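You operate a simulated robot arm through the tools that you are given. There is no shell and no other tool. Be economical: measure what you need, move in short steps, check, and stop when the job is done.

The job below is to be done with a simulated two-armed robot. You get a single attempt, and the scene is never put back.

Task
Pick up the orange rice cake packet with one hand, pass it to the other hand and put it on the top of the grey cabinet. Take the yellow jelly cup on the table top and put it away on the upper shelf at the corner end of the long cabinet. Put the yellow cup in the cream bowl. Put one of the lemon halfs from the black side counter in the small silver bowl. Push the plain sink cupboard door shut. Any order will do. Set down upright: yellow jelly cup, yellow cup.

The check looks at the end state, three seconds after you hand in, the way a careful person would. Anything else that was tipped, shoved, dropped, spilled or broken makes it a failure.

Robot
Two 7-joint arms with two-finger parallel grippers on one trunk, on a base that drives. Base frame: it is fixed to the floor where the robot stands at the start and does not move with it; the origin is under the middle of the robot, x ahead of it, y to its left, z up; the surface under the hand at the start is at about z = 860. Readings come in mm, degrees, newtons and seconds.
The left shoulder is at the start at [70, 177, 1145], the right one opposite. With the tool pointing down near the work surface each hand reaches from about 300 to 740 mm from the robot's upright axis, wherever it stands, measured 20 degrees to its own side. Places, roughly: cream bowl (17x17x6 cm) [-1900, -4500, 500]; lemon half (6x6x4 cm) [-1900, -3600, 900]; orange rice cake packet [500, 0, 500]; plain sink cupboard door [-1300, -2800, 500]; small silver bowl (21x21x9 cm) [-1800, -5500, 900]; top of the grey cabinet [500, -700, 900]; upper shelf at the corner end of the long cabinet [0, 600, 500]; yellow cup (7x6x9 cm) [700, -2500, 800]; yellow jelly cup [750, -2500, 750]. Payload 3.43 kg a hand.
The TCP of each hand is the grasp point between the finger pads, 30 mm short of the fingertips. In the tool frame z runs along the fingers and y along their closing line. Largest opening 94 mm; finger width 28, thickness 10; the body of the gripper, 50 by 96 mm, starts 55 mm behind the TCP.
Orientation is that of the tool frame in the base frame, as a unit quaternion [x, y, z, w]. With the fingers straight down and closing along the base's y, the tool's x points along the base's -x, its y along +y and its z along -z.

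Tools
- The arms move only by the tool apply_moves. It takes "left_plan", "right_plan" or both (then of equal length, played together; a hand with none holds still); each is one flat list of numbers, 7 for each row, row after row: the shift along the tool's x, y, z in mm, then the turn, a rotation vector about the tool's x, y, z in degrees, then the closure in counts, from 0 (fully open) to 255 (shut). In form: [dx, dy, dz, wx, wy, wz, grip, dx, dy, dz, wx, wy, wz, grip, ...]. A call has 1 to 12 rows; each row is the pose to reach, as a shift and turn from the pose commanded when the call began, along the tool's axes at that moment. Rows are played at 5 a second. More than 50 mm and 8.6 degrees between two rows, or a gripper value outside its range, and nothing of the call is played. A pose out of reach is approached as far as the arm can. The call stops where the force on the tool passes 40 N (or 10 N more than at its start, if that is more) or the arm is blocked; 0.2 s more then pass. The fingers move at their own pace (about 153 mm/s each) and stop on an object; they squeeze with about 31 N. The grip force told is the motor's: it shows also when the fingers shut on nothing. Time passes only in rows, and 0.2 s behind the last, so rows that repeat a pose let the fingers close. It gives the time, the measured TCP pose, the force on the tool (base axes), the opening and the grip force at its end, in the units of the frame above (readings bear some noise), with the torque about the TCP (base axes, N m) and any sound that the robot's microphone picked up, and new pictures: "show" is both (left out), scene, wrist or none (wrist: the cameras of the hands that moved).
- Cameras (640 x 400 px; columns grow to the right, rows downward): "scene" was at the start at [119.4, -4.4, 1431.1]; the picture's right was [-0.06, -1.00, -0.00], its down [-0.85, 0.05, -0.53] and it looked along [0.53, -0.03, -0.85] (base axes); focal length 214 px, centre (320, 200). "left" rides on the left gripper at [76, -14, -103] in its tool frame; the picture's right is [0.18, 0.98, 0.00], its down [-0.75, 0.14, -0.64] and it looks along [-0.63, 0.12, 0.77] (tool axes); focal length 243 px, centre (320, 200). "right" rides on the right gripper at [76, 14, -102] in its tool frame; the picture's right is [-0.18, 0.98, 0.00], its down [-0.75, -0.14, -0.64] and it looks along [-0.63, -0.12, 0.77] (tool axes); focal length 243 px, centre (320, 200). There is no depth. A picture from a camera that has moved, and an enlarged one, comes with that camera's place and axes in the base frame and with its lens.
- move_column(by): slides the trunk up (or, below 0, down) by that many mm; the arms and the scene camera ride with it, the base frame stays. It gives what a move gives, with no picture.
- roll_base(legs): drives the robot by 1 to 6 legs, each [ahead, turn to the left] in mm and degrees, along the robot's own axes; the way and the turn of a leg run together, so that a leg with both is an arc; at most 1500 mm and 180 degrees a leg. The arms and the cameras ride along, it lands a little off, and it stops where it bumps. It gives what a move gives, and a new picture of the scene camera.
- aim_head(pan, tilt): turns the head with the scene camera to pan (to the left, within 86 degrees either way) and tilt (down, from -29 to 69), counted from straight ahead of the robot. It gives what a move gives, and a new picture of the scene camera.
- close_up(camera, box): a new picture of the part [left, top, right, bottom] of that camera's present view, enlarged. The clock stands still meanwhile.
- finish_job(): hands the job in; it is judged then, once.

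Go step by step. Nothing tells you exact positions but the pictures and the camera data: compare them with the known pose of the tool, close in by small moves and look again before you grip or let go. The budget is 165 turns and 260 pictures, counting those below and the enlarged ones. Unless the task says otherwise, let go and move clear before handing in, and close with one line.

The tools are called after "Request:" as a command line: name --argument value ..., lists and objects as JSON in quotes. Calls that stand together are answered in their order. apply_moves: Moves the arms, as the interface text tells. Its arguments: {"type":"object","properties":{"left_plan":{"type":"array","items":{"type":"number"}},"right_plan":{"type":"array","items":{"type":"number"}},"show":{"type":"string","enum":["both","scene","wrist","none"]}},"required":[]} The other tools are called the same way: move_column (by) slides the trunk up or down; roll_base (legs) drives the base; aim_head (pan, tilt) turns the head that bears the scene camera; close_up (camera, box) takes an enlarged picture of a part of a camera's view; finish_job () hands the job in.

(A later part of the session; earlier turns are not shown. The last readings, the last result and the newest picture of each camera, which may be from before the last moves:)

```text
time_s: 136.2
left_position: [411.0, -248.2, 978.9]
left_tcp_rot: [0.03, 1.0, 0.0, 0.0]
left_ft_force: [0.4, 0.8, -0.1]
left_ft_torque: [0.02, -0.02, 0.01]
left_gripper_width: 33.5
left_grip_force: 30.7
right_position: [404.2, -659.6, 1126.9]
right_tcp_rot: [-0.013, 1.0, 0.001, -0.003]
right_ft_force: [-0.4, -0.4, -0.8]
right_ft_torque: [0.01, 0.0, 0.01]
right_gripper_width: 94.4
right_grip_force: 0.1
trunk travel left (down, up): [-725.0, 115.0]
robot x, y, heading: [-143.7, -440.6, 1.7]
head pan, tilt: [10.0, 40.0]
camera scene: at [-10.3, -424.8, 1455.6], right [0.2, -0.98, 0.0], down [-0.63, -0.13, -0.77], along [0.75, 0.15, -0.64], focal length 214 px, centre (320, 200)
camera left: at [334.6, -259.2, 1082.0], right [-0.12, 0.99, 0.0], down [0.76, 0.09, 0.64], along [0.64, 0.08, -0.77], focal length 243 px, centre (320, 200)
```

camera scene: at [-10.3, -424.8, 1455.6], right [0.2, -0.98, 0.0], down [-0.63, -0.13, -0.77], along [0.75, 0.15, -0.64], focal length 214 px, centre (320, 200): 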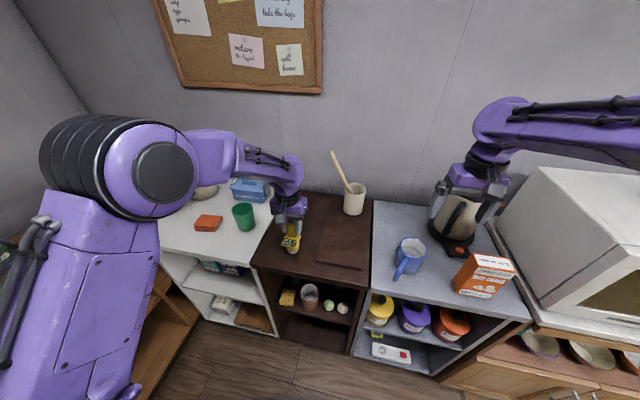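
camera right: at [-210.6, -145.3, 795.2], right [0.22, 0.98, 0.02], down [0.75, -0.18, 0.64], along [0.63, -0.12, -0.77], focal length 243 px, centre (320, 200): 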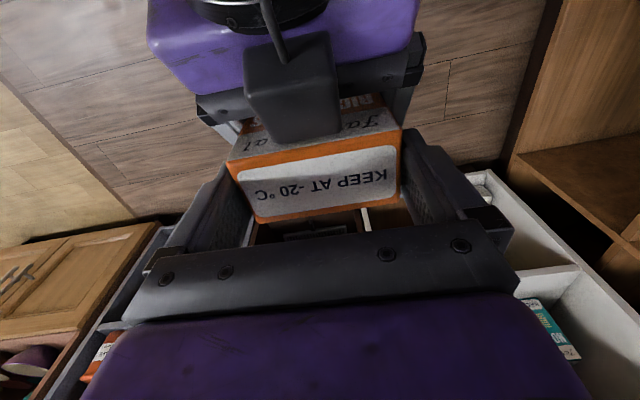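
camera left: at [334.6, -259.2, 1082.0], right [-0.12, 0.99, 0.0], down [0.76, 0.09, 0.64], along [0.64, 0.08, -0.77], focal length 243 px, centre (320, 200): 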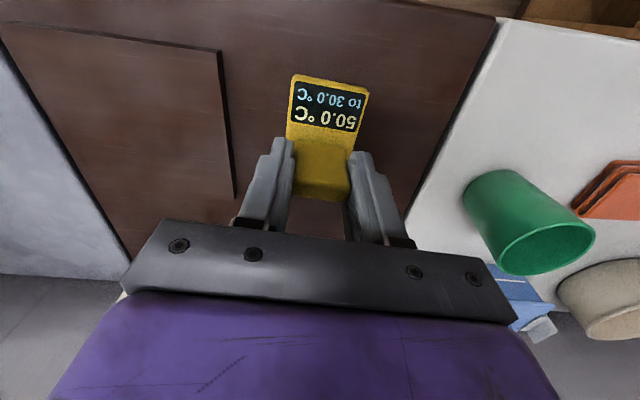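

Request:
apply_moves --left_plan '[0, 0, 6, 0, 0, 0, 255, 0, 0, 11, 0, 0, 0, 255, 0, 0, 13, 0, 0, 0, 255, 0, 0, 15, 0, 0, 0, 255]' --show "none"

Request:
apply_moves --left_plan '[0, 0, 2, 0, 0, 0, 255, 0, 0, 3, 0, 0, 0, 255]' --show "none"

Request:
close_up --camera "scene" --box '[250, 190, 340, 270]'

```text
time_s: 137.2
left_position: [410.1, -249.5, 965.2]
left_tcp_rot: [0.03, 1.0, 0.001, 0.002]
left_ft_force: [-1.1, 3.1, 14.2]
left_ft_torque: [0.21, 0.49, -0.03]
left_gripper_width: 33.4
left_grip_force: 30.9
right_position: [401.9, -660.1, 1128.2]
right_tcp_rot: [-0.013, 1.0, 0.0, -0.002]
right_ft_force: [-0.1, -0.3, -1.1]
right_ft_torque: [-0.03, 0.0, 0.0]
right_gripper_width: 94.0
right_grip_force: 0.1
trunk travel left (down, up): [-725.0, 115.0]
robot x, y, heading: [-142.5, -443.9, 1.7]
head pan, tilt: [10.0, 40.0]
```

```text
time_s: 137.8
left_position: [411.2, -249.8, 963.9]
left_tcp_rot: [0.031, 1.0, 0.001, 0.004]
left_ft_force: [9.4, 5.5, 30.6]
left_ft_torque: [0.51, -0.16, -0.19]
left_gripper_width: 33.8
left_grip_force: 31.6
right_position: [400.9, -661.7, 1128.6]
right_tcp_rot: [-0.012, 1.0, 0.001, -0.002]
right_ft_force: [0.8, -0.2, 0.4]
right_ft_torque: [-0.04, -0.02, 0.0]
right_gripper_width: 93.8
right_grip_force: 0.2
trunk travel left (down, up): [-725.0, 115.0]
robot x, y, heading: [-146.5, -444.7, 1.4]
head pan, tilt: [10.0, 40.0]
```

```text
5.00 times, centred on (295, 230) of scene
camera zoom: at [-12.8, -425.9, 1456.2], right [0.2, -0.98, 0.0], down [-0.63, -0.13, -0.77], along [0.75, 0.16, -0.64], focal length 1072 px, centre (445, 50)
```

zoom: 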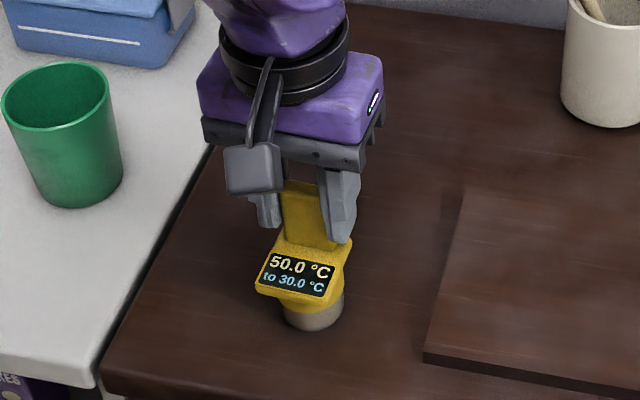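

It is down with 30 N of push, so I relieve that and open.

Request:
apply_moves --left_plan '[0, 0, -3, 0, 0, 0, 255, 0, 0, -4, 0, 0, 0, 255, 0, 0, -4, 0, 0, 0, 100, 0, 0, -4, 0, 0, 0, 60, 0, 0, -4, 0, 0, 0, 60, 0, 0, -40, 0, 0, 0, 60, 0, 0, -80, 0, 0, 0, 60, 40, 0, -90, 0, 0, 0, 60, 80, 0, -90, 0, 0, 0, 60, 120, 0, -90, 0, 0, 0, 60, 120, 0, -90, 0, 0, 0, 60]'

```text
time_s: 140.2
left_position: [289.5, -243.8, 1050.6]
left_tcp_rot: [0.03, 1.0, 0.0, 0.0]
left_ft_force: [-0.8, 0.7, 0.1]
left_ft_torque: [-0.01, 0.05, -0.01]
left_gripper_width: 71.8
left_grip_force: 0.0
right_position: [404.5, -660.6, 1126.1]
right_tcp_rot: [-0.012, 1.0, 0.001, -0.003]
right_ft_force: [0.8, -0.4, -0.5]
right_ft_torque: [0.05, 0.01, 0.0]
right_gripper_width: 94.1
right_grip_force: 0.1
trunk travel left (down, up): [-725.0, 115.0]
robot x, y, heading: [-145.0, -444.5, 1.8]
head pan, tilt: [10.0, 40.0]
camera scene: at [-9.2, -424.9, 1455.5], right [0.2, -0.98, 0.0], down [-0.63, -0.13, -0.77], along [0.75, 0.15, -0.64], focal length 214 px, centre (320, 200)
camera left: at [213.5, -254.4, 1153.9], right [-0.12, 0.99, 0.0], down [0.76, 0.09, 0.64], along [0.64, 0.08, -0.77], focal length 243 px, centre (320, 200)
```

scene: 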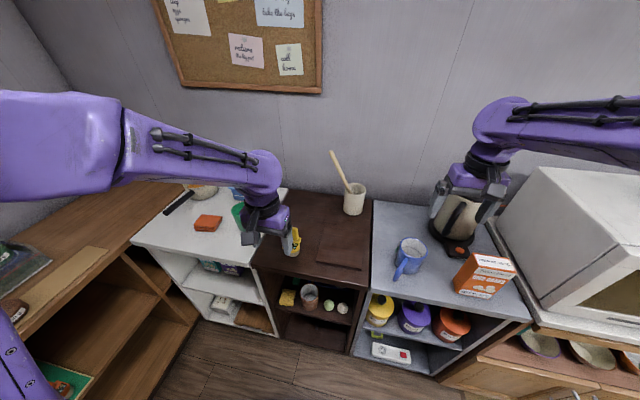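
left: 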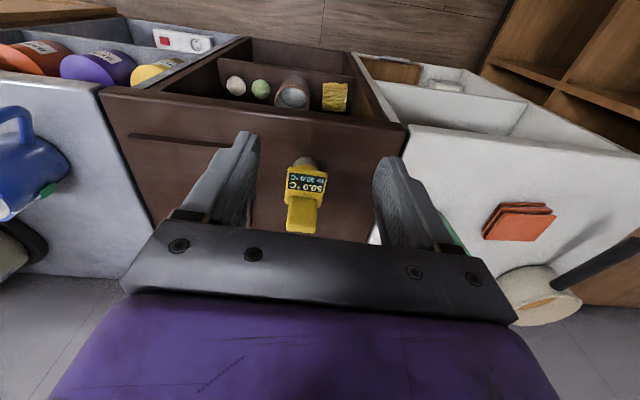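

The cup stands upright on the brown top. I pitch the left hand to 25° below horizontal for the new grip.

Request:
apply_moves --left_plan '[5, 0, 8, 0, -8.1, 0, 60, 10, 0, 16, 0, -16.2, 0, 60, 15, 0, 24, 0, -24.3, 0, 60, 20, 0, 32, 0, -32.4, 0, 60, 20, 0, 40, 0, -40.5, 0, 60, 20, 0, 50, 0, -48.6, 0, 60, 20, 0, 60, 0, -56.8, 0, 60, 20, 0, 65, 0, -65, 0, 60, 20, 0, 65, 0, -65, 0, 60]'

```text
time_s: 142.2
left_position: [319.4, -251.7, 964.8]
left_tcp_rot: [0.026, 0.842, -0.017, 0.538]
left_ft_force: [0.0, 0.3, 0.4]
left_ft_torque: [-0.01, 0.03, -0.02]
left_gripper_width: 71.9
left_grip_force: 0.0
left hand out of reach, approached as far as the arm can: row 5, 6, 7, 8, 9
right_position: [403.7, -659.6, 1127.7]
right_tcp_rot: [-0.012, 1.0, 0.0, -0.003]
right_ft_force: [0.4, 0.7, 0.7]
right_ft_torque: [0.0, -0.01, -0.03]
right_gripper_width: 93.7
right_grip_force: 0.0
trunk travel left (down, up): [-725.0, 115.0]
robot x, y, heading: [-139.5, -444.9, 1.5]
head pan, tilt: [10.0, 40.0]
camera scene: at [-10.9, -425.0, 1455.7], right [0.2, -0.98, 0.0], down [-0.63, -0.13, -0.77], along [0.75, 0.15, -0.64], focal length 214 px, centre (320, 200)
camera left: at [194.4, -259.3, 941.3], right [-0.02, 0.99, -0.17], down [-0.26, 0.16, 0.95], along [0.97, 0.06, 0.25], focal length 243 px, centre (320, 200)
```

scene: 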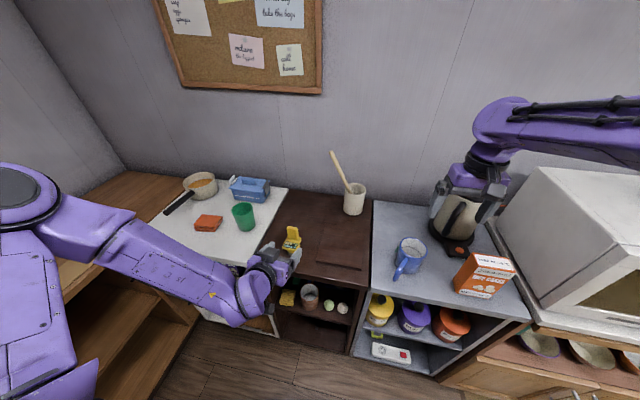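
left: 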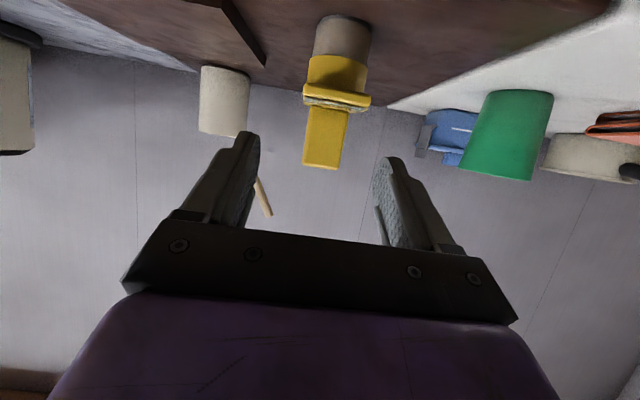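

Request:
apply_moves --left_plan '[0, 0.7, 45, 0, 0, 0, 60, 0.6, 0.7, 83, 0, 0, 0, 60, 0.6, 0.7, 83, 0, 0, 0, 60]' --show "wrist"

```text
time_s: 143.0
left_position: [391.7, -254.9, 929.5]
left_tcp_rot: [0.026, 0.843, -0.016, 0.538]
left_ft_force: [0.2, 0.5, 0.7]
left_ft_torque: [-0.02, -0.05, 0.0]
left_gripper_width: 71.8
left_grip_force: 0.0
right_position: [402.5, -660.3, 1127.6]
right_tcp_rot: [-0.012, 1.0, 0.0, -0.002]
right_ft_force: [-0.1, 0.4, -1.7]
right_ft_torque: [0.03, 0.0, 0.03]
right_gripper_width: 94.0
right_grip_force: 0.0
trunk travel left (down, up): [-725.0, 115.0]
robot x, y, heading: [-144.1, -443.4, 1.9]
head pan, tilt: [10.0, 40.0]
camera left: at [266.2, -262.7, 905.4], right [-0.02, 0.99, -0.17], down [-0.26, 0.16, 0.95], along [0.97, 0.06, 0.25], focal length 243 px, centre (320, 200)
```

left: 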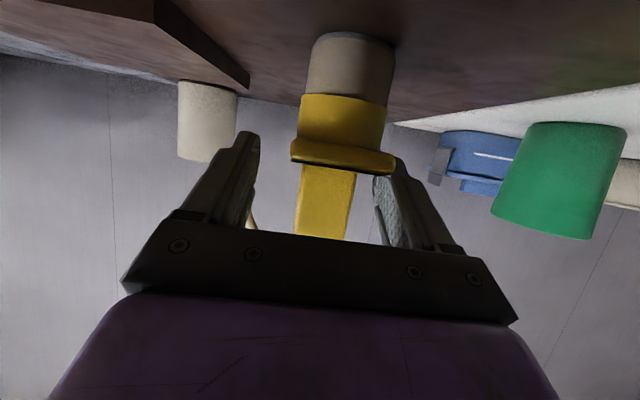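

Request:
apply_moves --left_plan '[-15, 2.8, 2, 0, 0, 0, 60, -31, 5.5, 4.3, 0, 0, 0, 60, -31, 5.5, 4.3, 0, 0, 0, 60]' --show "wrist"

Request:
close_up --camera "scene" --box '[230, 200, 330, 300]'

```text
time_s: 143.8
left_position: [410.5, -249.8, 956.5]
left_tcp_rot: [0.026, 0.843, -0.016, 0.537]
left_ft_force: [0.4, 0.4, -1.0]
left_ft_torque: [-0.03, 0.05, 0.03]
left_gripper_width: 72.0
left_grip_force: 0.0
right_position: [404.0, -660.8, 1126.7]
right_tcp_rot: [-0.012, 1.0, 0.0, -0.003]
right_ft_force: [0.0, 0.3, 0.0]
right_ft_torque: [0.02, 0.0, -0.01]
right_gripper_width: 94.0
right_grip_force: 0.1
trunk travel left (down, up): [-725.0, 115.0]
robot x, y, heading: [-145.5, -443.2, 1.6]
head pan, tilt: [10.0, 40.0]
camera left: at [285.1, -258.3, 932.1], right [-0.02, 0.99, -0.17], down [-0.25, 0.16, 0.95], along [0.97, 0.06, 0.25], focal length 243 px, centre (320, 200)
```

left: 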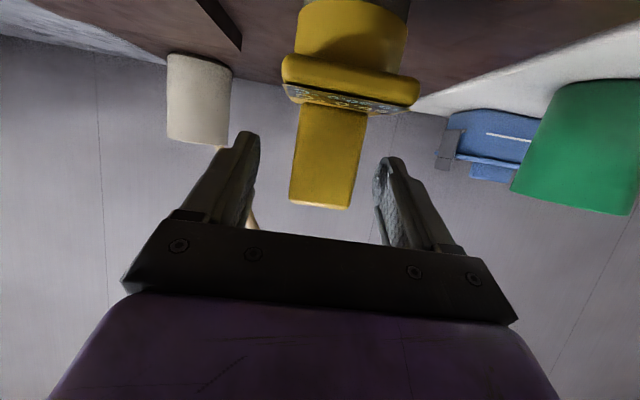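

```text
4.00 times, centred on (280, 250) of scene
camera zoom: at [-9.8, -424.9, 1455.6], right [0.2, -0.98, 0.0], down [-0.63, -0.13, -0.77], along [0.75, 0.15, -0.64], focal length 858 px, centre (480, 0)
```

zoom: 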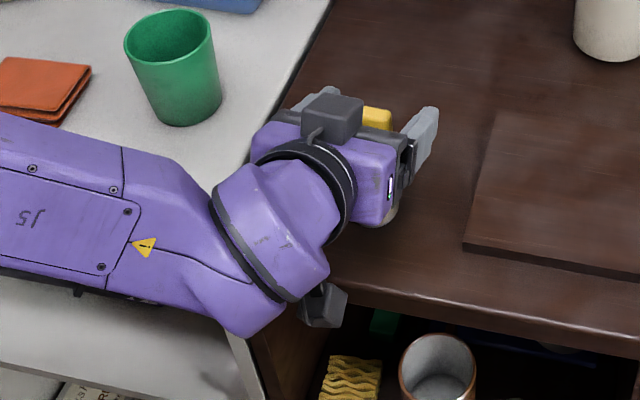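

The tab is centred between the pads. I close and lift.

Request:
apply_moves --left_plan '[-1.5, 0, 3, 0, 0, 0, 60, -1.5, 0, 3, 0, 0, 0, 150, -1.5, 0, 3, 0, 0, 0, 255, -1.5, 0, 3, 0, 0, 0, 255, -1.5, 0, 3, 0, 0, 0, 255, -20, 0, -5, 0, 0, 0, 255, -38, 0, -14, 0, 0, 0, 255, -38, 0, -14, 0, 0, 0, 255]'

```text
time_s: 145.6
left_position: [412.8, -250.3, 996.8]
left_tcp_rot: [0.026, 0.843, -0.017, 0.537]
left_ft_force: [-0.6, 0.3, -0.9]
left_ft_torque: [0.02, -0.01, 0.03]
left_gripper_width: 37.9
left_grip_force: 30.8
right_position: [403.4, -660.1, 1127.6]
right_tcp_rot: [-0.012, 1.0, 0.0, -0.003]
right_ft_force: [-0.2, -0.1, -0.8]
right_ft_torque: [-0.02, -0.04, -0.01]
right_gripper_width: 94.3
right_grip_force: 0.0
trunk travel left (down, up): [-725.0, 115.0]
robot x, y, heading: [-144.7, -441.3, 1.6]
head pan, tilt: [10.0, 40.0]
camera scene: at [-9.5, -424.8, 1455.5], right [0.2, -0.98, 0.0], down [-0.63, -0.13, -0.77], along [0.75, 0.15, -0.64], focal length 214 px, centre (320, 200)
camera left: at [287.7, -258.3, 972.6], right [-0.02, 0.99, -0.17], down [-0.25, 0.16, 0.95], along [0.97, 0.06, 0.25], focal length 243 px, centre (320, 200)
```

scene: 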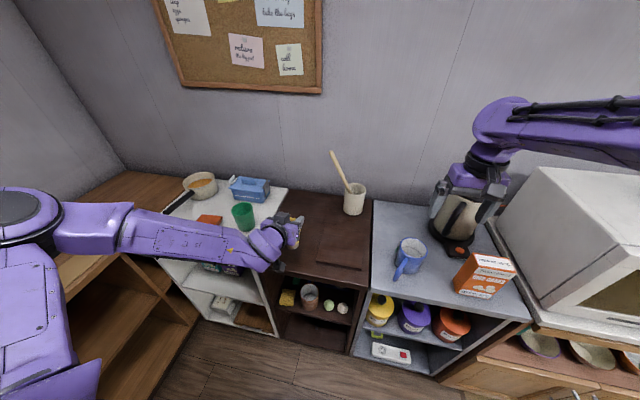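
left: 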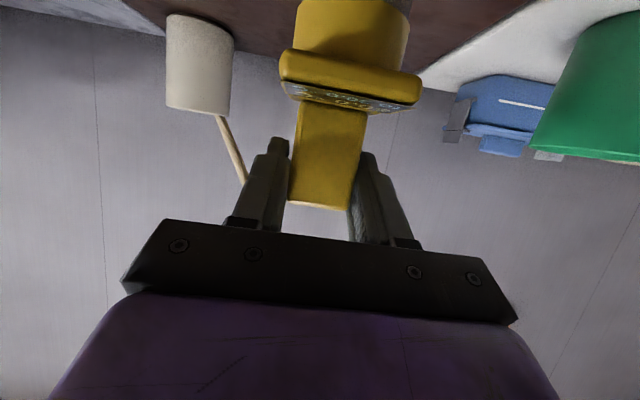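

The cup is regripped, but the corner bay suits the right hand better. I'll turn the cup about 39°, set it down again, rotate the base, and pick it up with the right hand.

Request:
apply_moves --left_plan '[0, 0, 0, -7.1, 0, -3.3, 255, 0, 0, 0, -14.2, 0, -6.5, 255, 0, 0, 0, -21.2, 0, -9.8, 255, 0, 0, 0, -28.3, 0, -13, 255, 0, 0, 0, -35.4, 0, -16.3, 255, 15, 0, 7, -35.4, 0, -16.3, 255, 30, 0, 14, -35.4, 0, -16.3, 255, 30, 0, 14, -35.4, 0, -16.3, 255]'

```text
time_s: 147.4
left_position: [411.5, -250.7, 962.3]
left_tcp_rot: [-0.256, 0.803, 0.165, 0.512]
left_ft_force: [-0.2, 0.4, -1.3]
left_ft_torque: [0.03, 0.0, -0.04]
left_gripper_width: 37.7
left_grip_force: 30.8
right_position: [402.2, -659.4, 1127.0]
right_tcp_rot: [-0.013, 1.0, 0.0, -0.003]
right_ft_force: [0.4, 0.8, 0.1]
right_ft_torque: [0.01, -0.01, -0.02]
right_gripper_width: 93.9
right_grip_force: 0.2
trunk travel left (down, up): [-725.0, 115.0]
robot x, y, heading: [-142.7, -440.3, 1.6]
head pan, tilt: [10.0, 40.0]
camera scene: at [-10.1, -424.7, 1455.6], right [0.2, -0.98, 0.0], down [-0.63, -0.13, -0.77], along [0.75, 0.15, -0.64], focal length 214 px, centre (320, 200)
camera left: at [319.2, -336.2, 938.5], right [-0.63, 0.76, -0.16], down [-0.3, -0.04, 0.95], along [0.71, 0.65, 0.25], focal length 243 px, centre (320, 200)
```

scene: 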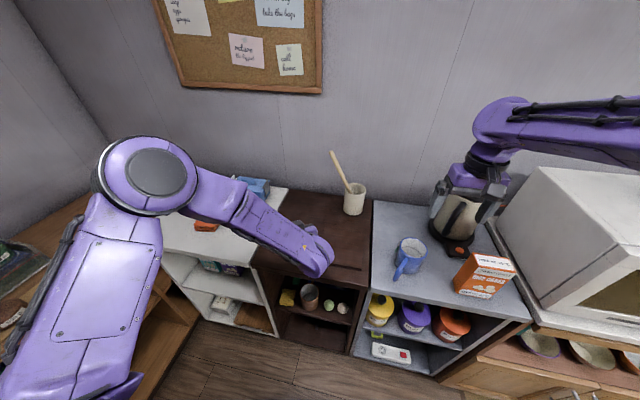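
left: 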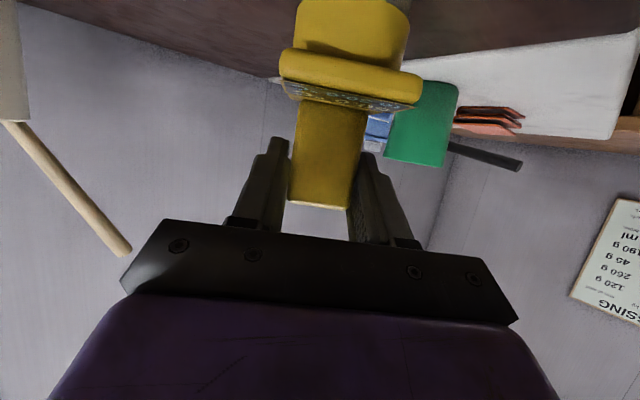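

Request:
apply_moves --left_plan '[1.8, 0, 0.8, 0, 0, 0, 255, 3.6, 0, 1.7, 0, 0, 0, 255, 4.5, 0, 2.1, 0, 0, 0, 255, 4.5, 0, 2.1, 0, 0, 0, 255]' --show "none"

```text
time_s: 148.4
left_position: [411.9, -251.2, 957.6]
left_tcp_rot: [-0.256, 0.803, 0.165, 0.512]
left_ft_force: [1.0, -0.1, -1.6]
left_ft_torque: [0.0, 0.0, 0.02]
left_gripper_width: 37.8
left_grip_force: 30.4
right_position: [404.2, -660.6, 1126.9]
right_tcp_rot: [-0.013, 1.0, 0.0, -0.003]
right_ft_force: [0.8, 1.1, 0.5]
right_ft_torque: [-0.01, 0.02, 0.0]
right_gripper_width: 94.2
right_grip_force: 0.1
trunk travel left (down, up): [-725.0, 115.0]
robot x, y, heading: [-144.0, -440.8, 1.5]
head pan, tilt: [10.0, 40.0]
```

Request:
apply_moves --left_plan '[0.9, 0, 0.4, 0, 0, 0, 255, 1.8, 0, 0.8, 0, 0, 0, 255, 1.8, 0, 0.8, 0, 0, 0, 255]' --show "none"

```text
time_s: 149.2
left_position: [411.5, -252.0, 956.0]
left_tcp_rot: [-0.257, 0.803, 0.165, 0.512]
left_ft_force: [-0.8, -1.1, 3.6]
left_ft_torque: [-0.16, 0.11, -0.06]
left_gripper_width: 37.6
left_grip_force: 31.0
right_position: [401.9, -659.6, 1127.8]
right_tcp_rot: [-0.012, 1.0, 0.0, -0.002]
right_ft_force: [-0.1, 0.0, 0.2]
right_ft_torque: [0.03, 0.0, 0.06]
right_gripper_width: 94.0
right_grip_force: 0.0
trunk travel left (down, up): [-725.0, 115.0]
robot x, y, heading: [-145.6, -445.5, 1.6]
head pan, tilt: [10.0, 40.0]
```

Contact made. I open and withdraw along the hand's axis.

Request:
apply_moves --left_plan '[0, 0, 0, 0, 0, 0, 150, 0, 0, 0, 0, 0, 0, 60, 0, 0, 0, 0, 0, 0, 60, 0, 0, -30, 0, 0, 0, 60, 0, 0, -65, 0, 0, 0, 60, 0, 0, -100, 0, 0, 0, 60, 0, 0, -130, 0, 0, 0, 60, 0, 0, -130, 0, 0, 0, 60]'

```text
time_s: 151.0
left_position: [365.0, -286.3, 990.6]
left_tcp_rot: [-0.255, 0.803, 0.164, 0.512]
left_ft_force: [0.1, 0.2, 0.1]
left_ft_torque: [0.02, 0.0, -0.01]
left_gripper_width: 71.8
left_grip_force: 0.0
left hand out of reach, approached as far as the arm can: row 6, 7, 8
right_position: [403.3, -660.0, 1127.6]
right_tcp_rot: [-0.012, 1.0, 0.0, -0.002]
right_ft_force: [-0.3, -0.7, 0.2]
right_ft_torque: [0.0, 0.0, 0.0]
right_gripper_width: 94.2
right_grip_force: 0.0
trunk travel left (down, up): [-725.0, 115.0]
robot x, y, heading: [-143.9, -443.7, 1.3]
head pan, tilt: [10.0, 40.0]
camera scene: at [-10.5, -424.7, 1455.6], right [0.2, -0.98, 0.0], down [-0.63, -0.13, -0.77], along [0.75, 0.16, -0.64], focal length 214 px, centre (320, 200)
camera left: at [271.8, -372.2, 965.2], right [-0.63, 0.76, -0.16], down [-0.3, -0.04, 0.95], along [0.72, 0.65, 0.25], focal length 243 px, centre (320, 200)
```

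scene: 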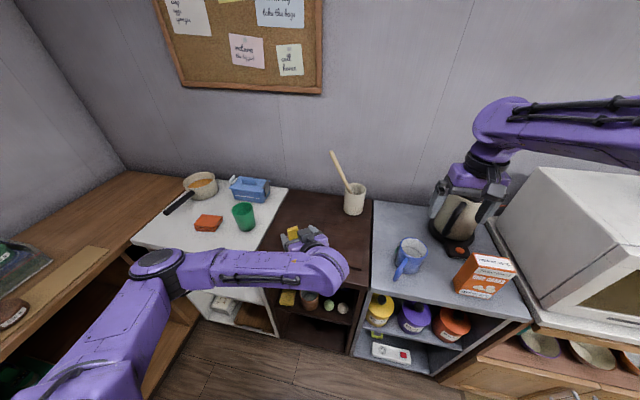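
left: 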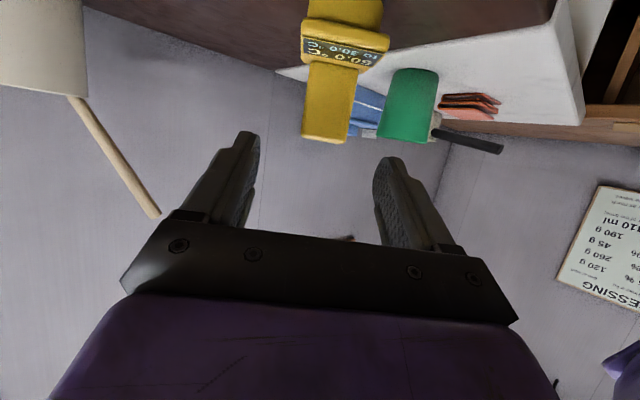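

Request:
apply_moves --left_plan '[-36, 0, -17, 0, 0, 0, 60, -72, 0, -33, 0, 0, 0, 60, -109, 0, -50, 0, 0, 0, 60, -145, 0, -67, 0, 0, 0, 60, -145, 0, -67, 0, 0, 0, 60]' --show "none"

Request:
roll_base --legs '[[-40, 0], [0, 36]]'

```text
time_s: 152.2
left_position: [365.9, -288.3, 1150.4]
left_tcp_rot: [-0.257, 0.804, 0.166, 0.511]
left_ft_force: [-0.3, 0.9, 0.1]
left_ft_torque: [0.03, -0.01, 0.01]
left_gripper_width: 71.9
left_grip_force: 0.0
left hand out of reach, approached as far as the arm can: row 1, 2
right_position: [405.6, -660.0, 1126.4]
right_tcp_rot: [-0.012, 1.0, 0.0, -0.004]
right_ft_force: [0.8, 0.1, -0.4]
right_ft_torque: [-0.01, 0.03, 0.03]
right_gripper_width: 94.2
right_grip_force: 0.1
trunk travel left (down, up): [-725.0, 115.0]
robot x, y, heading: [-143.3, -444.6, 1.8]
head pan, tilt: [10.0, 40.0]
```

```text
time_s: 154.8
left_position: [134.8, -19.3, 1151.6]
left_tcp_rot: [-0.493, 0.684, 0.316, 0.435]
left_ft_force: [0.2, -0.2, 0.0]
left_ft_torque: [0.03, -0.01, -0.01]
left_gripper_width: 71.7
left_grip_force: 0.1
right_position: [386.2, -295.8, 1127.2]
right_tcp_rot: [-0.323, 0.946, 0.0, -0.002]
right_ft_force: [-0.6, 0.0, 0.2]
right_ft_torque: [0.02, 0.02, -0.01]
right_gripper_width: 94.2
right_grip_force: 0.0
trunk travel left (down, up): [-725.0, 115.0]
robot x, y, heading: [-184.0, -442.5, 38.2]
head pan, tilt: [10.0, 40.0]
camera scene: at [-86.3, -350.9, 1455.6], right [0.74, -0.67, 0.0], down [-0.43, -0.48, -0.77], along [0.51, 0.57, -0.64], focal length 214 px, centre (320, 200)
```

scene: 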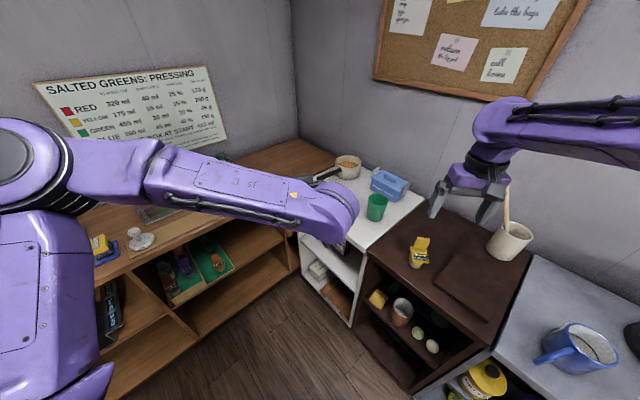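

The cup stands at about (417,-247). I pitch the right hand and bring it behind the cup.

Request:
apply_moves --right_plan '[3, 3, 10, 0, -8.1, 0, 60, 6, 6, 20, 0, -16.2, 0, 60, 10, 9, 30, 0, -24.3, 0, 60, 13, 11, 45, 0, -32.4, 0, 60, 16, 14, 60, 0, -40.5, 0, 60, 19, 17, 80, 0, -48.6, 0, 60, 22, 20, 100, 0, -56.8, 0, 60, 25.6, 22.4, 120, 0, -65, 0, 60, 25.6, 22.4, 135, 0, -65, 0, 60]'

```text
time_s: 156.8
left_position: [134.1, -18.8, 1150.9]
left_tcp_rot: [-0.494, 0.683, 0.316, 0.435]
left_ft_force: [-0.6, -0.2, 0.1]
left_ft_torque: [0.0, -0.02, 0.05]
left_gripper_width: 71.8
left_grip_force: 0.0
right_position: [349.6, -291.6, 992.2]
right_tcp_rot: [-0.274, 0.799, 0.174, 0.506]
right_ft_force: [0.0, -0.4, 0.8]
right_ft_torque: [0.01, -0.01, 0.02]
right_gripper_width: 72.1
right_grip_force: 0.0
right hand out of reach, approached as far as the arm can: row 6
trunk travel left (down, up): [-725.0, 115.0]
robot x, y, heading: [-181.2, -449.4, 38.2]
head pan, tilt: [10.0, 40.0]
camera scene: at [-87.3, -350.3, 1455.7], right [0.74, -0.67, 0.0], down [-0.43, -0.48, -0.77], along [0.51, 0.57, -0.64], focal length 214 px, centre (320, 200)
camera right: at [242.6, -356.9, 966.0], right [-0.54, 0.82, 0.17], down [-0.12, -0.27, 0.95], along [0.83, 0.5, 0.24], focal length 243 px, centre (320, 200)
```

scene: 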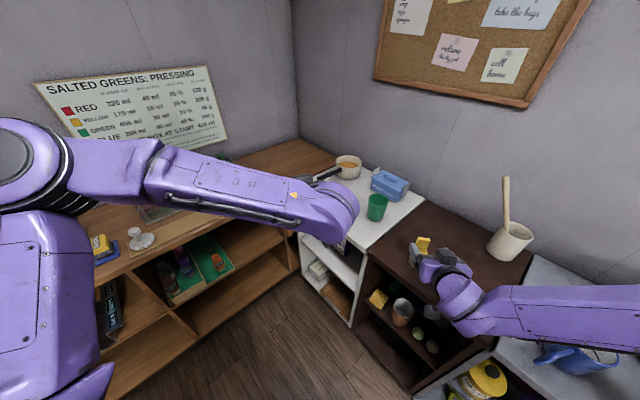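
right: 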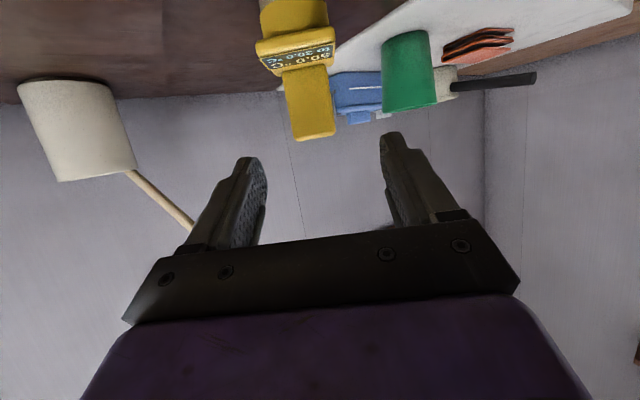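

Request:
apply_moves --right_plan '[0, -6.5, 5, 0, 0, 0, 60, 0, -6.5, 30, 0, 0, 0, 60, 0, -6.5, 60, 0, 0, 0, 60, 0.2, -6.5, 86, 0, 0, 0, 60, 0.2, -6.5, 86, 0, 0, 0, 60]' --show "wrist"

```text
time_s: 158.0
left_position: [135.4, -19.9, 1152.1]
left_tcp_rot: [-0.493, 0.684, 0.316, 0.435]
left_ft_force: [-0.1, 0.3, 0.1]
left_ft_torque: [-0.02, 0.0, 0.0]
left_gripper_width: 72.0
left_grip_force: 0.1
right_position: [415.9, -250.8, 955.6]
right_tcp_rot: [-0.273, 0.799, 0.173, 0.507]
right_ft_force: [0.7, 0.2, -0.1]
right_ft_torque: [-0.03, 0.02, 0.02]
right_gripper_width: 71.8
right_grip_force: 0.0
trunk travel left (down, up): [-725.0, 115.0]
robot x, y, heading: [-180.9, -444.2, 38.0]
head pan, tilt: [10.0, 40.0]
camera right: at [308.5, -315.1, 928.4], right [-0.54, 0.83, 0.17], down [-0.12, -0.27, 0.96], along [0.83, 0.5, 0.24], focal length 243 px, centre (320, 200)
```

right: 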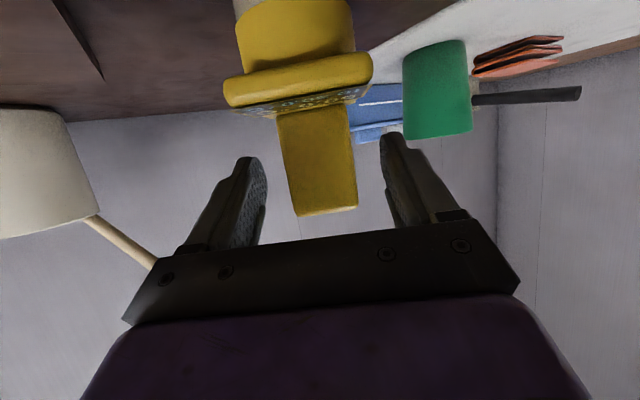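

Request:
apply_moves --right_plan '[0, 0, 0, 0, 0, 0, 150, 0, 0, 0, 0, 0, 0, 255, 0, 0, 0, 0, 0, 0, 255, 0, 0, 0, 0, 0, 0, 255, -20, 0, -9, 0, 0, 0, 255, -45, 0, -21, 0, 0, 0, 255, -80, 0, -38, 0, 0, 0, 255, -80, 0, -38, 0, 0, 0, 255]'

```text
time_s: 159.8
left_position: [136.2, -18.9, 1150.1]
left_tcp_rot: [-0.493, 0.683, 0.317, 0.436]
left_ft_force: [0.8, 1.1, -0.4]
left_ft_torque: [-0.01, 0.01, 0.0]
left_gripper_width: 71.8
left_grip_force: 0.1
right_position: [416.3, -252.9, 1042.8]
right_tcp_rot: [-0.273, 0.8, 0.173, 0.506]
right_ft_force: [-1.3, -0.3, -1.1]
right_ft_torque: [-0.01, 0.0, 0.01]
right_gripper_width: 37.8
right_grip_force: 31.1
trunk travel left (down, up): [-725.0, 115.0]
robot x, y, heading: [-179.9, -445.2, 37.9]
head pan, tilt: [10.0, 40.0]
camera scene: at [-86.0, -350.4, 1455.5], right [0.74, -0.67, 0.0], down [-0.43, -0.48, -0.77], along [0.51, 0.57, -0.64], focal length 214 px, centre (320, 200)
camera right: at [309.0, -316.3, 1017.0], right [-0.54, 0.83, 0.17], down [-0.12, -0.27, 0.96], along [0.83, 0.5, 0.24], focal length 243 px, centre (320, 200)
```

scene: 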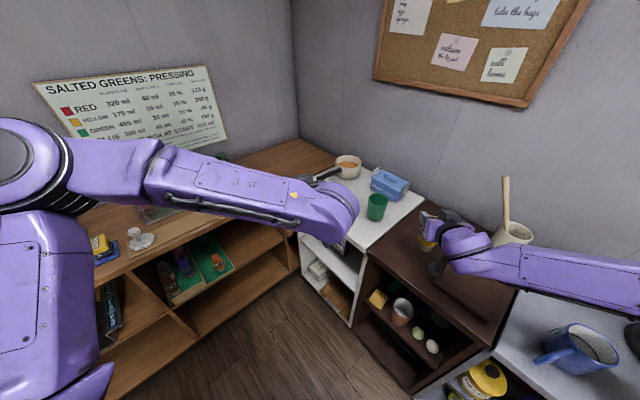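
right: 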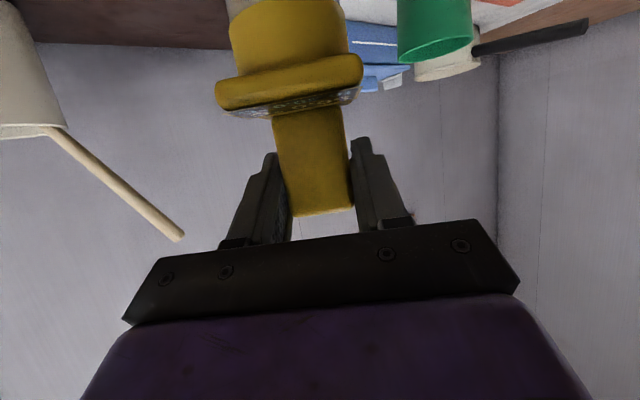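

The right hand holds the cup. Before lowering the trunk beside the cabinets I check where my right elbow is.

Request:
aim_head --pan -75 --tilt 35

```text
time_s: 161.4
left_position: [135.5, -20.0, 1150.8]
left_tcp_rot: [-0.494, 0.683, 0.317, 0.435]
left_ft_force: [0.3, 1.0, -0.4]
left_ft_torque: [0.04, 0.01, -0.01]
left_gripper_width: 71.7
left_grip_force: 0.0
right_position: [414.9, -250.1, 1041.4]
right_tcp_rot: [-0.274, 0.799, 0.174, 0.507]
right_ft_force: [0.6, -0.5, 0.1]
right_ft_torque: [0.0, 0.0, -0.01]
right_gripper_width: 38.2
right_grip_force: 30.6
trunk travel left (down, up): [-725.0, 115.0]
robot x, y, heading: [-182.1, -444.3, 38.0]
head pan, tilt: [-75.0, 35.0]
camera scene: at [-73.0, -466.8, 1463.1], right [-0.6, -0.8, 0.0], down [-0.46, 0.34, -0.82], along [0.65, -0.49, -0.57], focal length 214 px, centre (320, 200)
```

scene: 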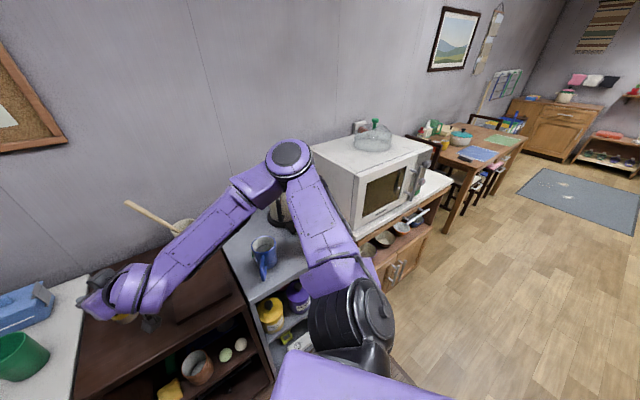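

The elbow sits out to the right at about z 1280. I'll drive to open floor, approaching the corner bay at a heading of about 62° so the elbow stays clear of the white cabinet.

Request:
roll_base --legs '[[-450, 0], [0, 48], [390, 0], [0, -24]]'

Request:
move_column --by -400

Request:
aim_head --pan 0 --tilt 40

```text
time_s: 169.5
left_position: [-390.6, 172.6, 1151.3]
left_tcp_rot: [0.623, -0.567, -0.4, -0.361]
left_ft_force: [0.6, 0.0, 0.1]
left_ft_torque: [-0.01, -0.02, -0.01]
left_gripper_width: 72.1
left_grip_force: 0.1
right_position: [-40.4, 71.6, 1042.3]
right_tcp_rot: [-0.433, 0.725, 0.275, 0.459]
right_ft_force: [-0.2, -0.1, -1.7]
right_ft_torque: [0.0, 0.04, 0.01]
right_gripper_width: 37.8
right_grip_force: 31.6
trunk travel left (down, up): [-725.0, 115.0]
robot x, y, heading: [-514.0, -344.3, 61.6]
head pan, tilt: [-75.0, 35.0]
camera scene: at [-402.3, -321.8, 1463.1], right [-0.23, -0.97, 0.0], down [-0.56, 0.13, -0.82], along [0.8, -0.19, -0.57], focal length 214 px, centre (320, 200)
```

scene: 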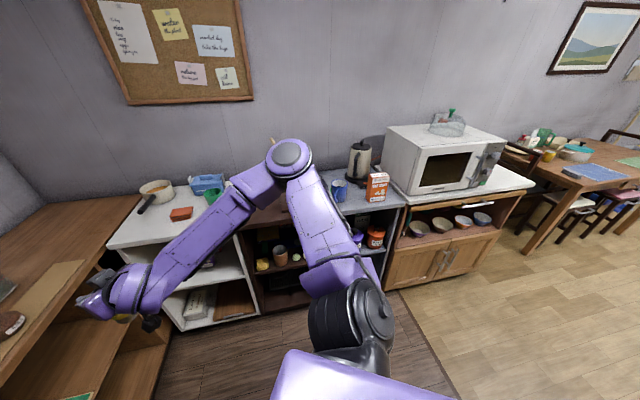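

```text
time_s: 173.4
left_position: [-390.9, 172.2, 751.4]
left_tcp_rot: [0.624, -0.567, -0.399, -0.361]
left_ft_force: [0.0, 0.8, 0.2]
left_ft_torque: [0.03, 0.01, -0.01]
left_gripper_width: 71.9
left_grip_force: 0.0
right_position: [-41.1, 71.6, 643.7]
right_tcp_rot: [-0.431, 0.726, 0.274, 0.46]
right_ft_force: [0.2, 0.7, -1.1]
right_ft_torque: [0.0, -0.01, 0.04]
right_gripper_width: 38.1
right_grip_force: 31.0
trunk travel left (down, up): [-325.0, 515.0]
robot x, y, heading: [-516.2, -348.4, 61.9]
head pan, tilt: [-75.0, 35.0]
```

```text
time_s: 174.8
left_position: [-390.9, 171.3, 751.1]
left_tcp_rot: [0.624, -0.566, -0.4, -0.361]
left_ft_force: [1.0, -0.1, 0.4]
left_ft_torque: [0.02, 0.0, 0.0]
left_gripper_width: 72.0
left_grip_force: 0.1
right_position: [-40.8, 70.2, 642.6]
right_tcp_rot: [-0.431, 0.727, 0.273, 0.46]
right_ft_force: [-0.2, -0.2, -1.1]
right_ft_torque: [0.0, -0.01, 0.0]
right_gripper_width: 37.9
right_grip_force: 30.7
trunk travel left (down, up): [-325.0, 515.0]
robot x, y, heading: [-511.8, -345.4, 61.9]
head pan, tilt: [0.0, 40.0]
camera scene: at [-447.7, -227.0, 1055.6], right [0.88, -0.48, 0.0], down [-0.31, -0.57, -0.77], along [0.36, 0.67, -0.64], focal length 214 px, centre (320, 200)
```

scene: 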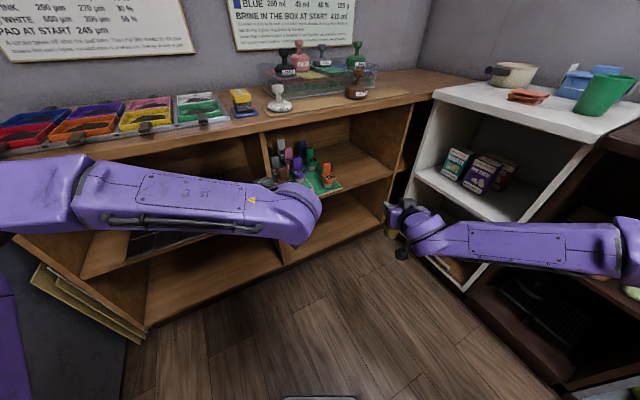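

The corner bay is in view, with free shelf to the right of the tray. I fold the left hand in close first so it won't hit the cabinet.

Request:
apply_moves --left_plan '[9, 7, -19, 0, 7.2, 0, 60, 18, 14, -38, 0, 14.4, 0, 60, 27, 20, -57, 0, 21.7, 0, 60, 36, 27, -77, 0, 28.9, 0, 60, 44, 34, -96, 0, 36.1, 0, 60, 53, 41, -115, 0, 43.3, 0, 60, 62, 47, -134, 0, 50.6, 0, 60, 71, 54, -153, 0, 57.8, 0, 60, 80, 61, -172, 0, 65, 0, 60, 80, 61, -172, 0, 65, 0, 60]' --show "scene"

Request:
close_up --camera "scene" --box '[250, 90, 430, 250]'

```text
time_s: 177.0
left_position: [-432.8, -24.3, 749.5]
left_tcp_rot: [0.74, -0.673, -0.002, 0.001]
left_ft_force: [-0.2, 0.3, 0.0]
left_ft_torque: [-0.02, -0.01, 0.01]
left_gripper_width: 72.2
left_grip_force: 0.1
right_position: [-41.1, 71.1, 642.4]
right_tcp_rot: [-0.43, 0.726, 0.273, 0.461]
right_ft_force: [-0.1, 0.4, -1.5]
right_ft_torque: [-0.03, 0.01, 0.0]
right_gripper_width: 37.9
right_grip_force: 30.7
trunk travel left (down, up): [-325.0, 515.0]
robot x, y, heading: [-510.4, -343.5, 61.8]
head pan, tilt: [0.0, 40.0]
camera scene: at [-447.7, -227.0, 1055.6], right [0.88, -0.47, 0.0], down [-0.31, -0.57, -0.77], along [0.36, 0.67, -0.64], focal length 214 px, centre (320, 200)
```

scene: 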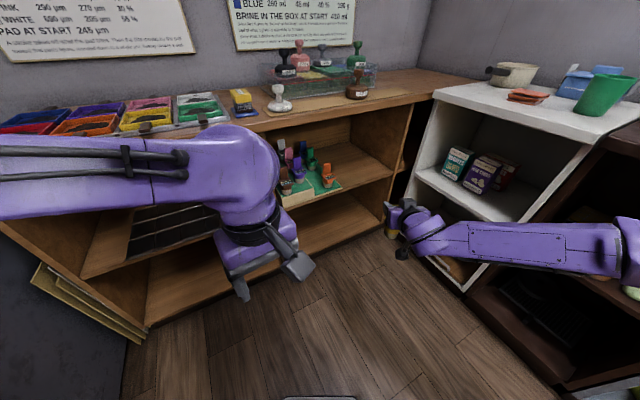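

```text
2.50 times, centred on (340, 170) of scene
camera zoom: at [-447.7, -227.0, 1055.6], right [0.88, -0.47, 0.0], down [-0.31, -0.57, -0.77], along [0.36, 0.67, -0.64], focal length 536 px, centre (270, 275)
```

zoom: 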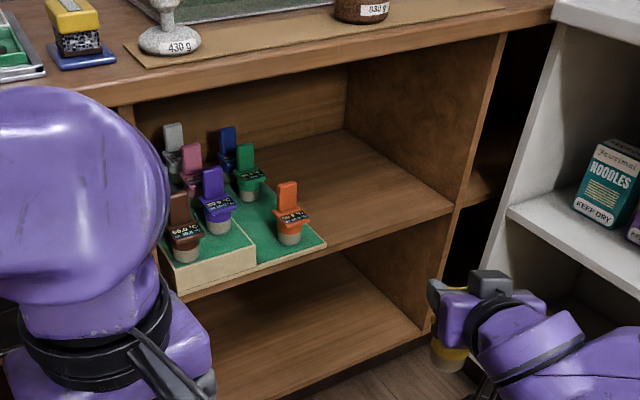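

The free shelf spans x≈-13 to 285 at z≈490. I drive forward 330 mm and check before reaching in.

Request:
roll_base --legs '[[330, 0]]'

Request:
close_up --camera "right" --box '[0, 0, 640, 400]'

```text
time_s: 179.2
left_position: [-277.0, 265.1, 749.9]
left_tcp_rot: [0.74, -0.673, -0.001, 0.001]
left_ft_force: [0.1, 0.3, 0.4]
left_ft_torque: [0.0, 0.0, 0.01]
left_gripper_width: 72.0
left_grip_force: 0.1
right_position: [114.7, 358.2, 641.2]
right_tcp_rot: [-0.431, 0.727, 0.273, 0.46]
right_ft_force: [0.4, 0.7, -1.3]
right_ft_torque: [0.04, 0.0, -0.02]
right_gripper_width: 38.0
right_grip_force: 30.7
trunk travel left (down, up): [-325.0, 515.0]
robot x, y, heading: [-354.0, -54.3, 61.4]
head pan, tilt: [0.0, 40.0]
camera scene: at [-291.5, 62.3, 1055.5], right [0.88, -0.48, 0.0], down [-0.31, -0.57, -0.77], along [0.36, 0.67, -0.64], focal length 214 px, centre (320, 200)
```

scene: 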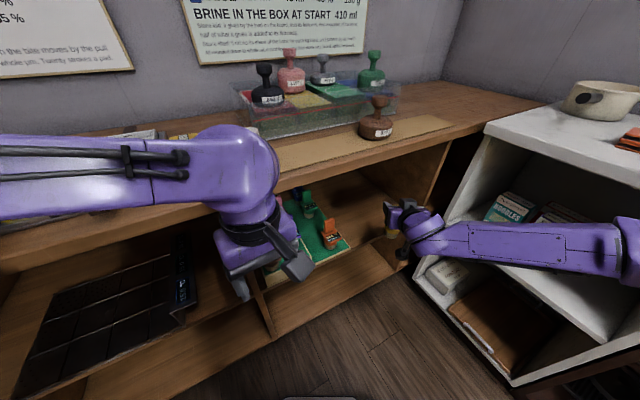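

```text
1.00 times, centred on (320, 200) of right (not enlarged: the box is as wide or as high as the picture)
camera zoom: at [43.8, 257.7, 616.5], right [-0.82, 0.54, 0.17], down [0.0, -0.29, 0.96], along [0.57, 0.79, 0.24], focal length 243 px, centre (320, 200)
```

zoom: 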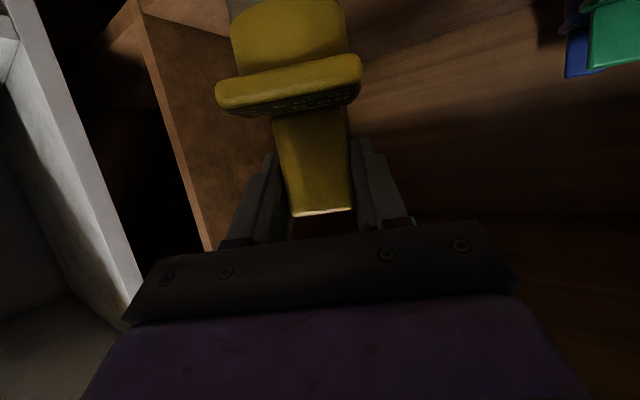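

Request:
apply_moves --right_plan '[-10, 4, 20, 0, 0, 0, 255, -18, 8, 42, 0, 0, 0, 255, -20, 12, 68, 0, 0, 0, 255, -8, 16.3, 98.6, 0, 0, 0, 255, -8, 16.3, 98.6, 0, 0, 0, 255]'

Request:
close_up --camera "scene" --box '[280, 150, 480, 290]'

```text
time_s: 180.4
left_position: [-277.3, 266.5, 750.2]
left_tcp_rot: [0.74, -0.673, -0.001, 0.001]
left_ft_force: [-0.6, -1.3, 0.2]
left_ft_torque: [0.03, 0.02, 0.03]
left_gripper_width: 71.9
left_grip_force: 0.1
right_position: [145.8, 450.8, 606.4]
right_tcp_rot: [-0.431, 0.727, 0.273, 0.46]
right_ft_force: [-0.3, 0.0, -1.1]
right_ft_torque: [0.0, -0.02, -0.03]
right_gripper_width: 38.2
right_grip_force: 31.0
trunk travel left (down, up): [-325.0, 515.0]
robot x, y, heading: [-356.8, -56.0, 61.8]
head pan, tilt: [0.0, 40.0]
camera scene: at [-291.8, 61.8, 1055.6], right [0.88, -0.48, 0.0], down [-0.31, -0.57, -0.77], along [0.36, 0.67, -0.64], focal length 214 px, centre (320, 200)
camera right: at [74.4, 348.3, 580.6], right [-0.83, 0.54, 0.17], down [0.0, -0.29, 0.96], along [0.57, 0.79, 0.24], focal length 243 px, centre (320, 200)
```

scene: 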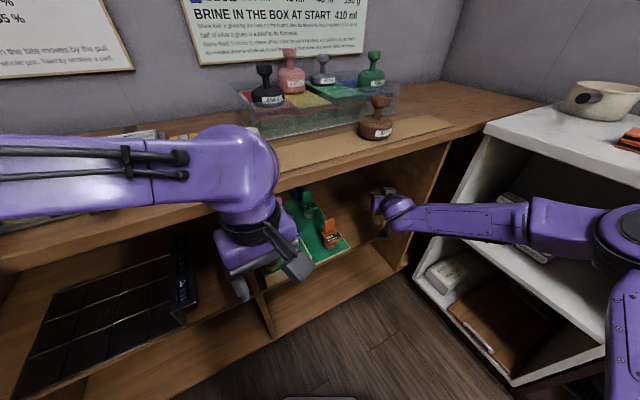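
right: 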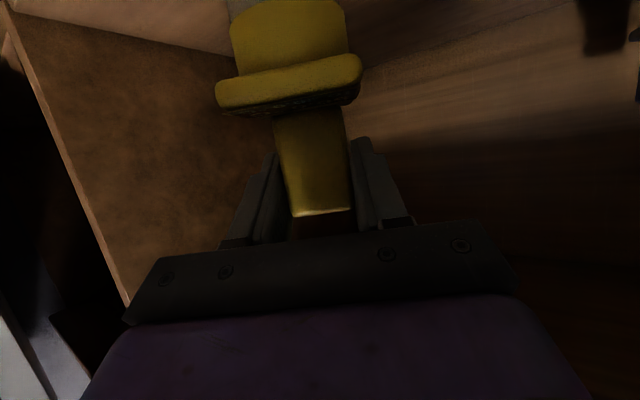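

```text
2.86 times, centred on (380, 220) of scene
camera zoom: at [-291.8, 61.8, 1055.6], right [0.88, -0.48, 0.0], down [-0.31, -0.57, -0.77], along [0.36, 0.67, -0.64], focal length 613 px, centre (149, 143)
```

zoom: 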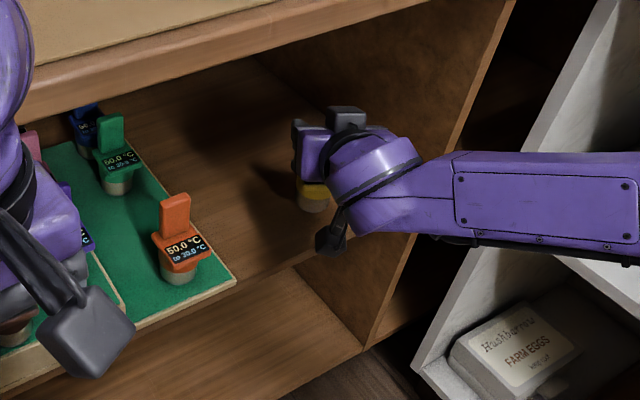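

Request:
apply_moves --right_plan '[4.5, 0, 2.1, 0, 0, 0, 255, 9, 0, 4.3, 0, 0, 0, 255, 11, 0, 5.2, 0, 0, 0, 255, 12.7, 0, 6, 0, 0, 0, 255, 12.7, 0, 6, 0, 0, 0, 255]' --show "none"

```text
time_s: 181.6
left_position: [-277.7, 265.6, 750.0]
left_tcp_rot: [0.74, -0.672, -0.002, 0.0]
left_ft_force: [0.3, 0.2, -0.3]
left_ft_torque: [0.0, 0.05, 0.01]
left_gripper_width: 71.7
left_grip_force: 0.0
right_position: [144.9, 450.1, 592.9]
right_tcp_rot: [-0.431, 0.726, 0.274, 0.46]
right_ft_force: [0.1, 0.3, -1.4]
right_ft_torque: [0.01, -0.02, -0.05]
right_gripper_width: 37.9
right_grip_force: 31.7
trunk travel left (down, up): [-325.0, 515.0]
robot x, y, heading: [-354.2, -60.5, 61.6]
head pan, tilt: [0.0, 40.0]
```

Request:
apply_moves --right_plan '[1.8, 0, 0.85, 0, 0, 0, 255, 3.6, 0, 1.7, 0, 0, 0, 255, 5.4, 0, 2.6, 0, 0, 0, 255, 5.4, 0, 2.6, 0, 0, 0, 255]' --show "none"

```text
time_s: 182.6
left_position: [-277.4, 265.9, 749.4]
left_tcp_rot: [0.74, -0.673, -0.002, 0.0]
left_ft_force: [-0.6, 1.4, -0.3]
left_ft_torque: [-0.03, -0.02, -0.01]
left_gripper_width: 72.0
left_grip_force: 0.1
right_position: [146.5, 449.0, 587.5]
right_tcp_rot: [-0.431, 0.727, 0.273, 0.459]
right_ft_force: [0.2, 0.9, -2.3]
right_ft_torque: [0.03, 0.01, 0.02]
right_gripper_width: 37.9
right_grip_force: 31.3
trunk travel left (down, up): [-325.0, 515.0]
robot x, y, heading: [-356.5, -57.4, 61.5]
head pan, tilt: [0.0, 40.0]
```

Request:
apply_moves --right_plan '[1.8, 0, 0.85, 0, 0, 0, 255, 3.6, 0, 1.7, 0, 0, 0, 255, 3.6, 0, 1.7, 0, 0, 0, 255]' --show "none"

Request:
close_up --camera "scene" --box '[340, 170, 440, 260]'

```text
time_s: 183.4
left_position: [-277.2, 265.3, 749.3]
left_tcp_rot: [0.74, -0.673, -0.002, 0.001]
left_ft_force: [0.2, 0.9, 0.7]
left_ft_torque: [-0.02, -0.01, 0.0]
left_gripper_width: 72.0
left_grip_force: 0.0
right_position: [146.7, 448.0, 584.8]
right_tcp_rot: [-0.431, 0.727, 0.273, 0.46]
right_ft_force: [0.8, -0.9, -0.5]
right_ft_torque: [-0.02, -0.03, 0.01]
right_gripper_width: 38.1
right_grip_force: 31.4
trunk travel left (down, up): [-325.0, 515.0]
robot x, y, heading: [-361.3, -56.6, 61.7]
head pan, tilt: [0.0, 40.0]
```

```text
4.44 times, centred on (390, 215) of scene
camera zoom: at [-291.8, 61.9, 1055.6], right [0.88, -0.48, 0.0], down [-0.31, -0.57, -0.77], along [0.36, 0.67, -0.64], focal length 953 px, centre (9, 133)
```

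zoom: 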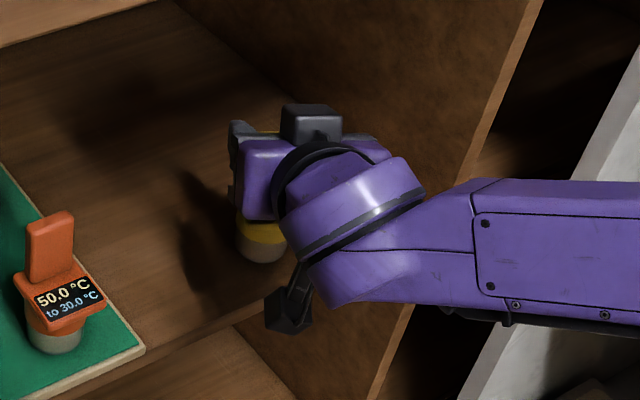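

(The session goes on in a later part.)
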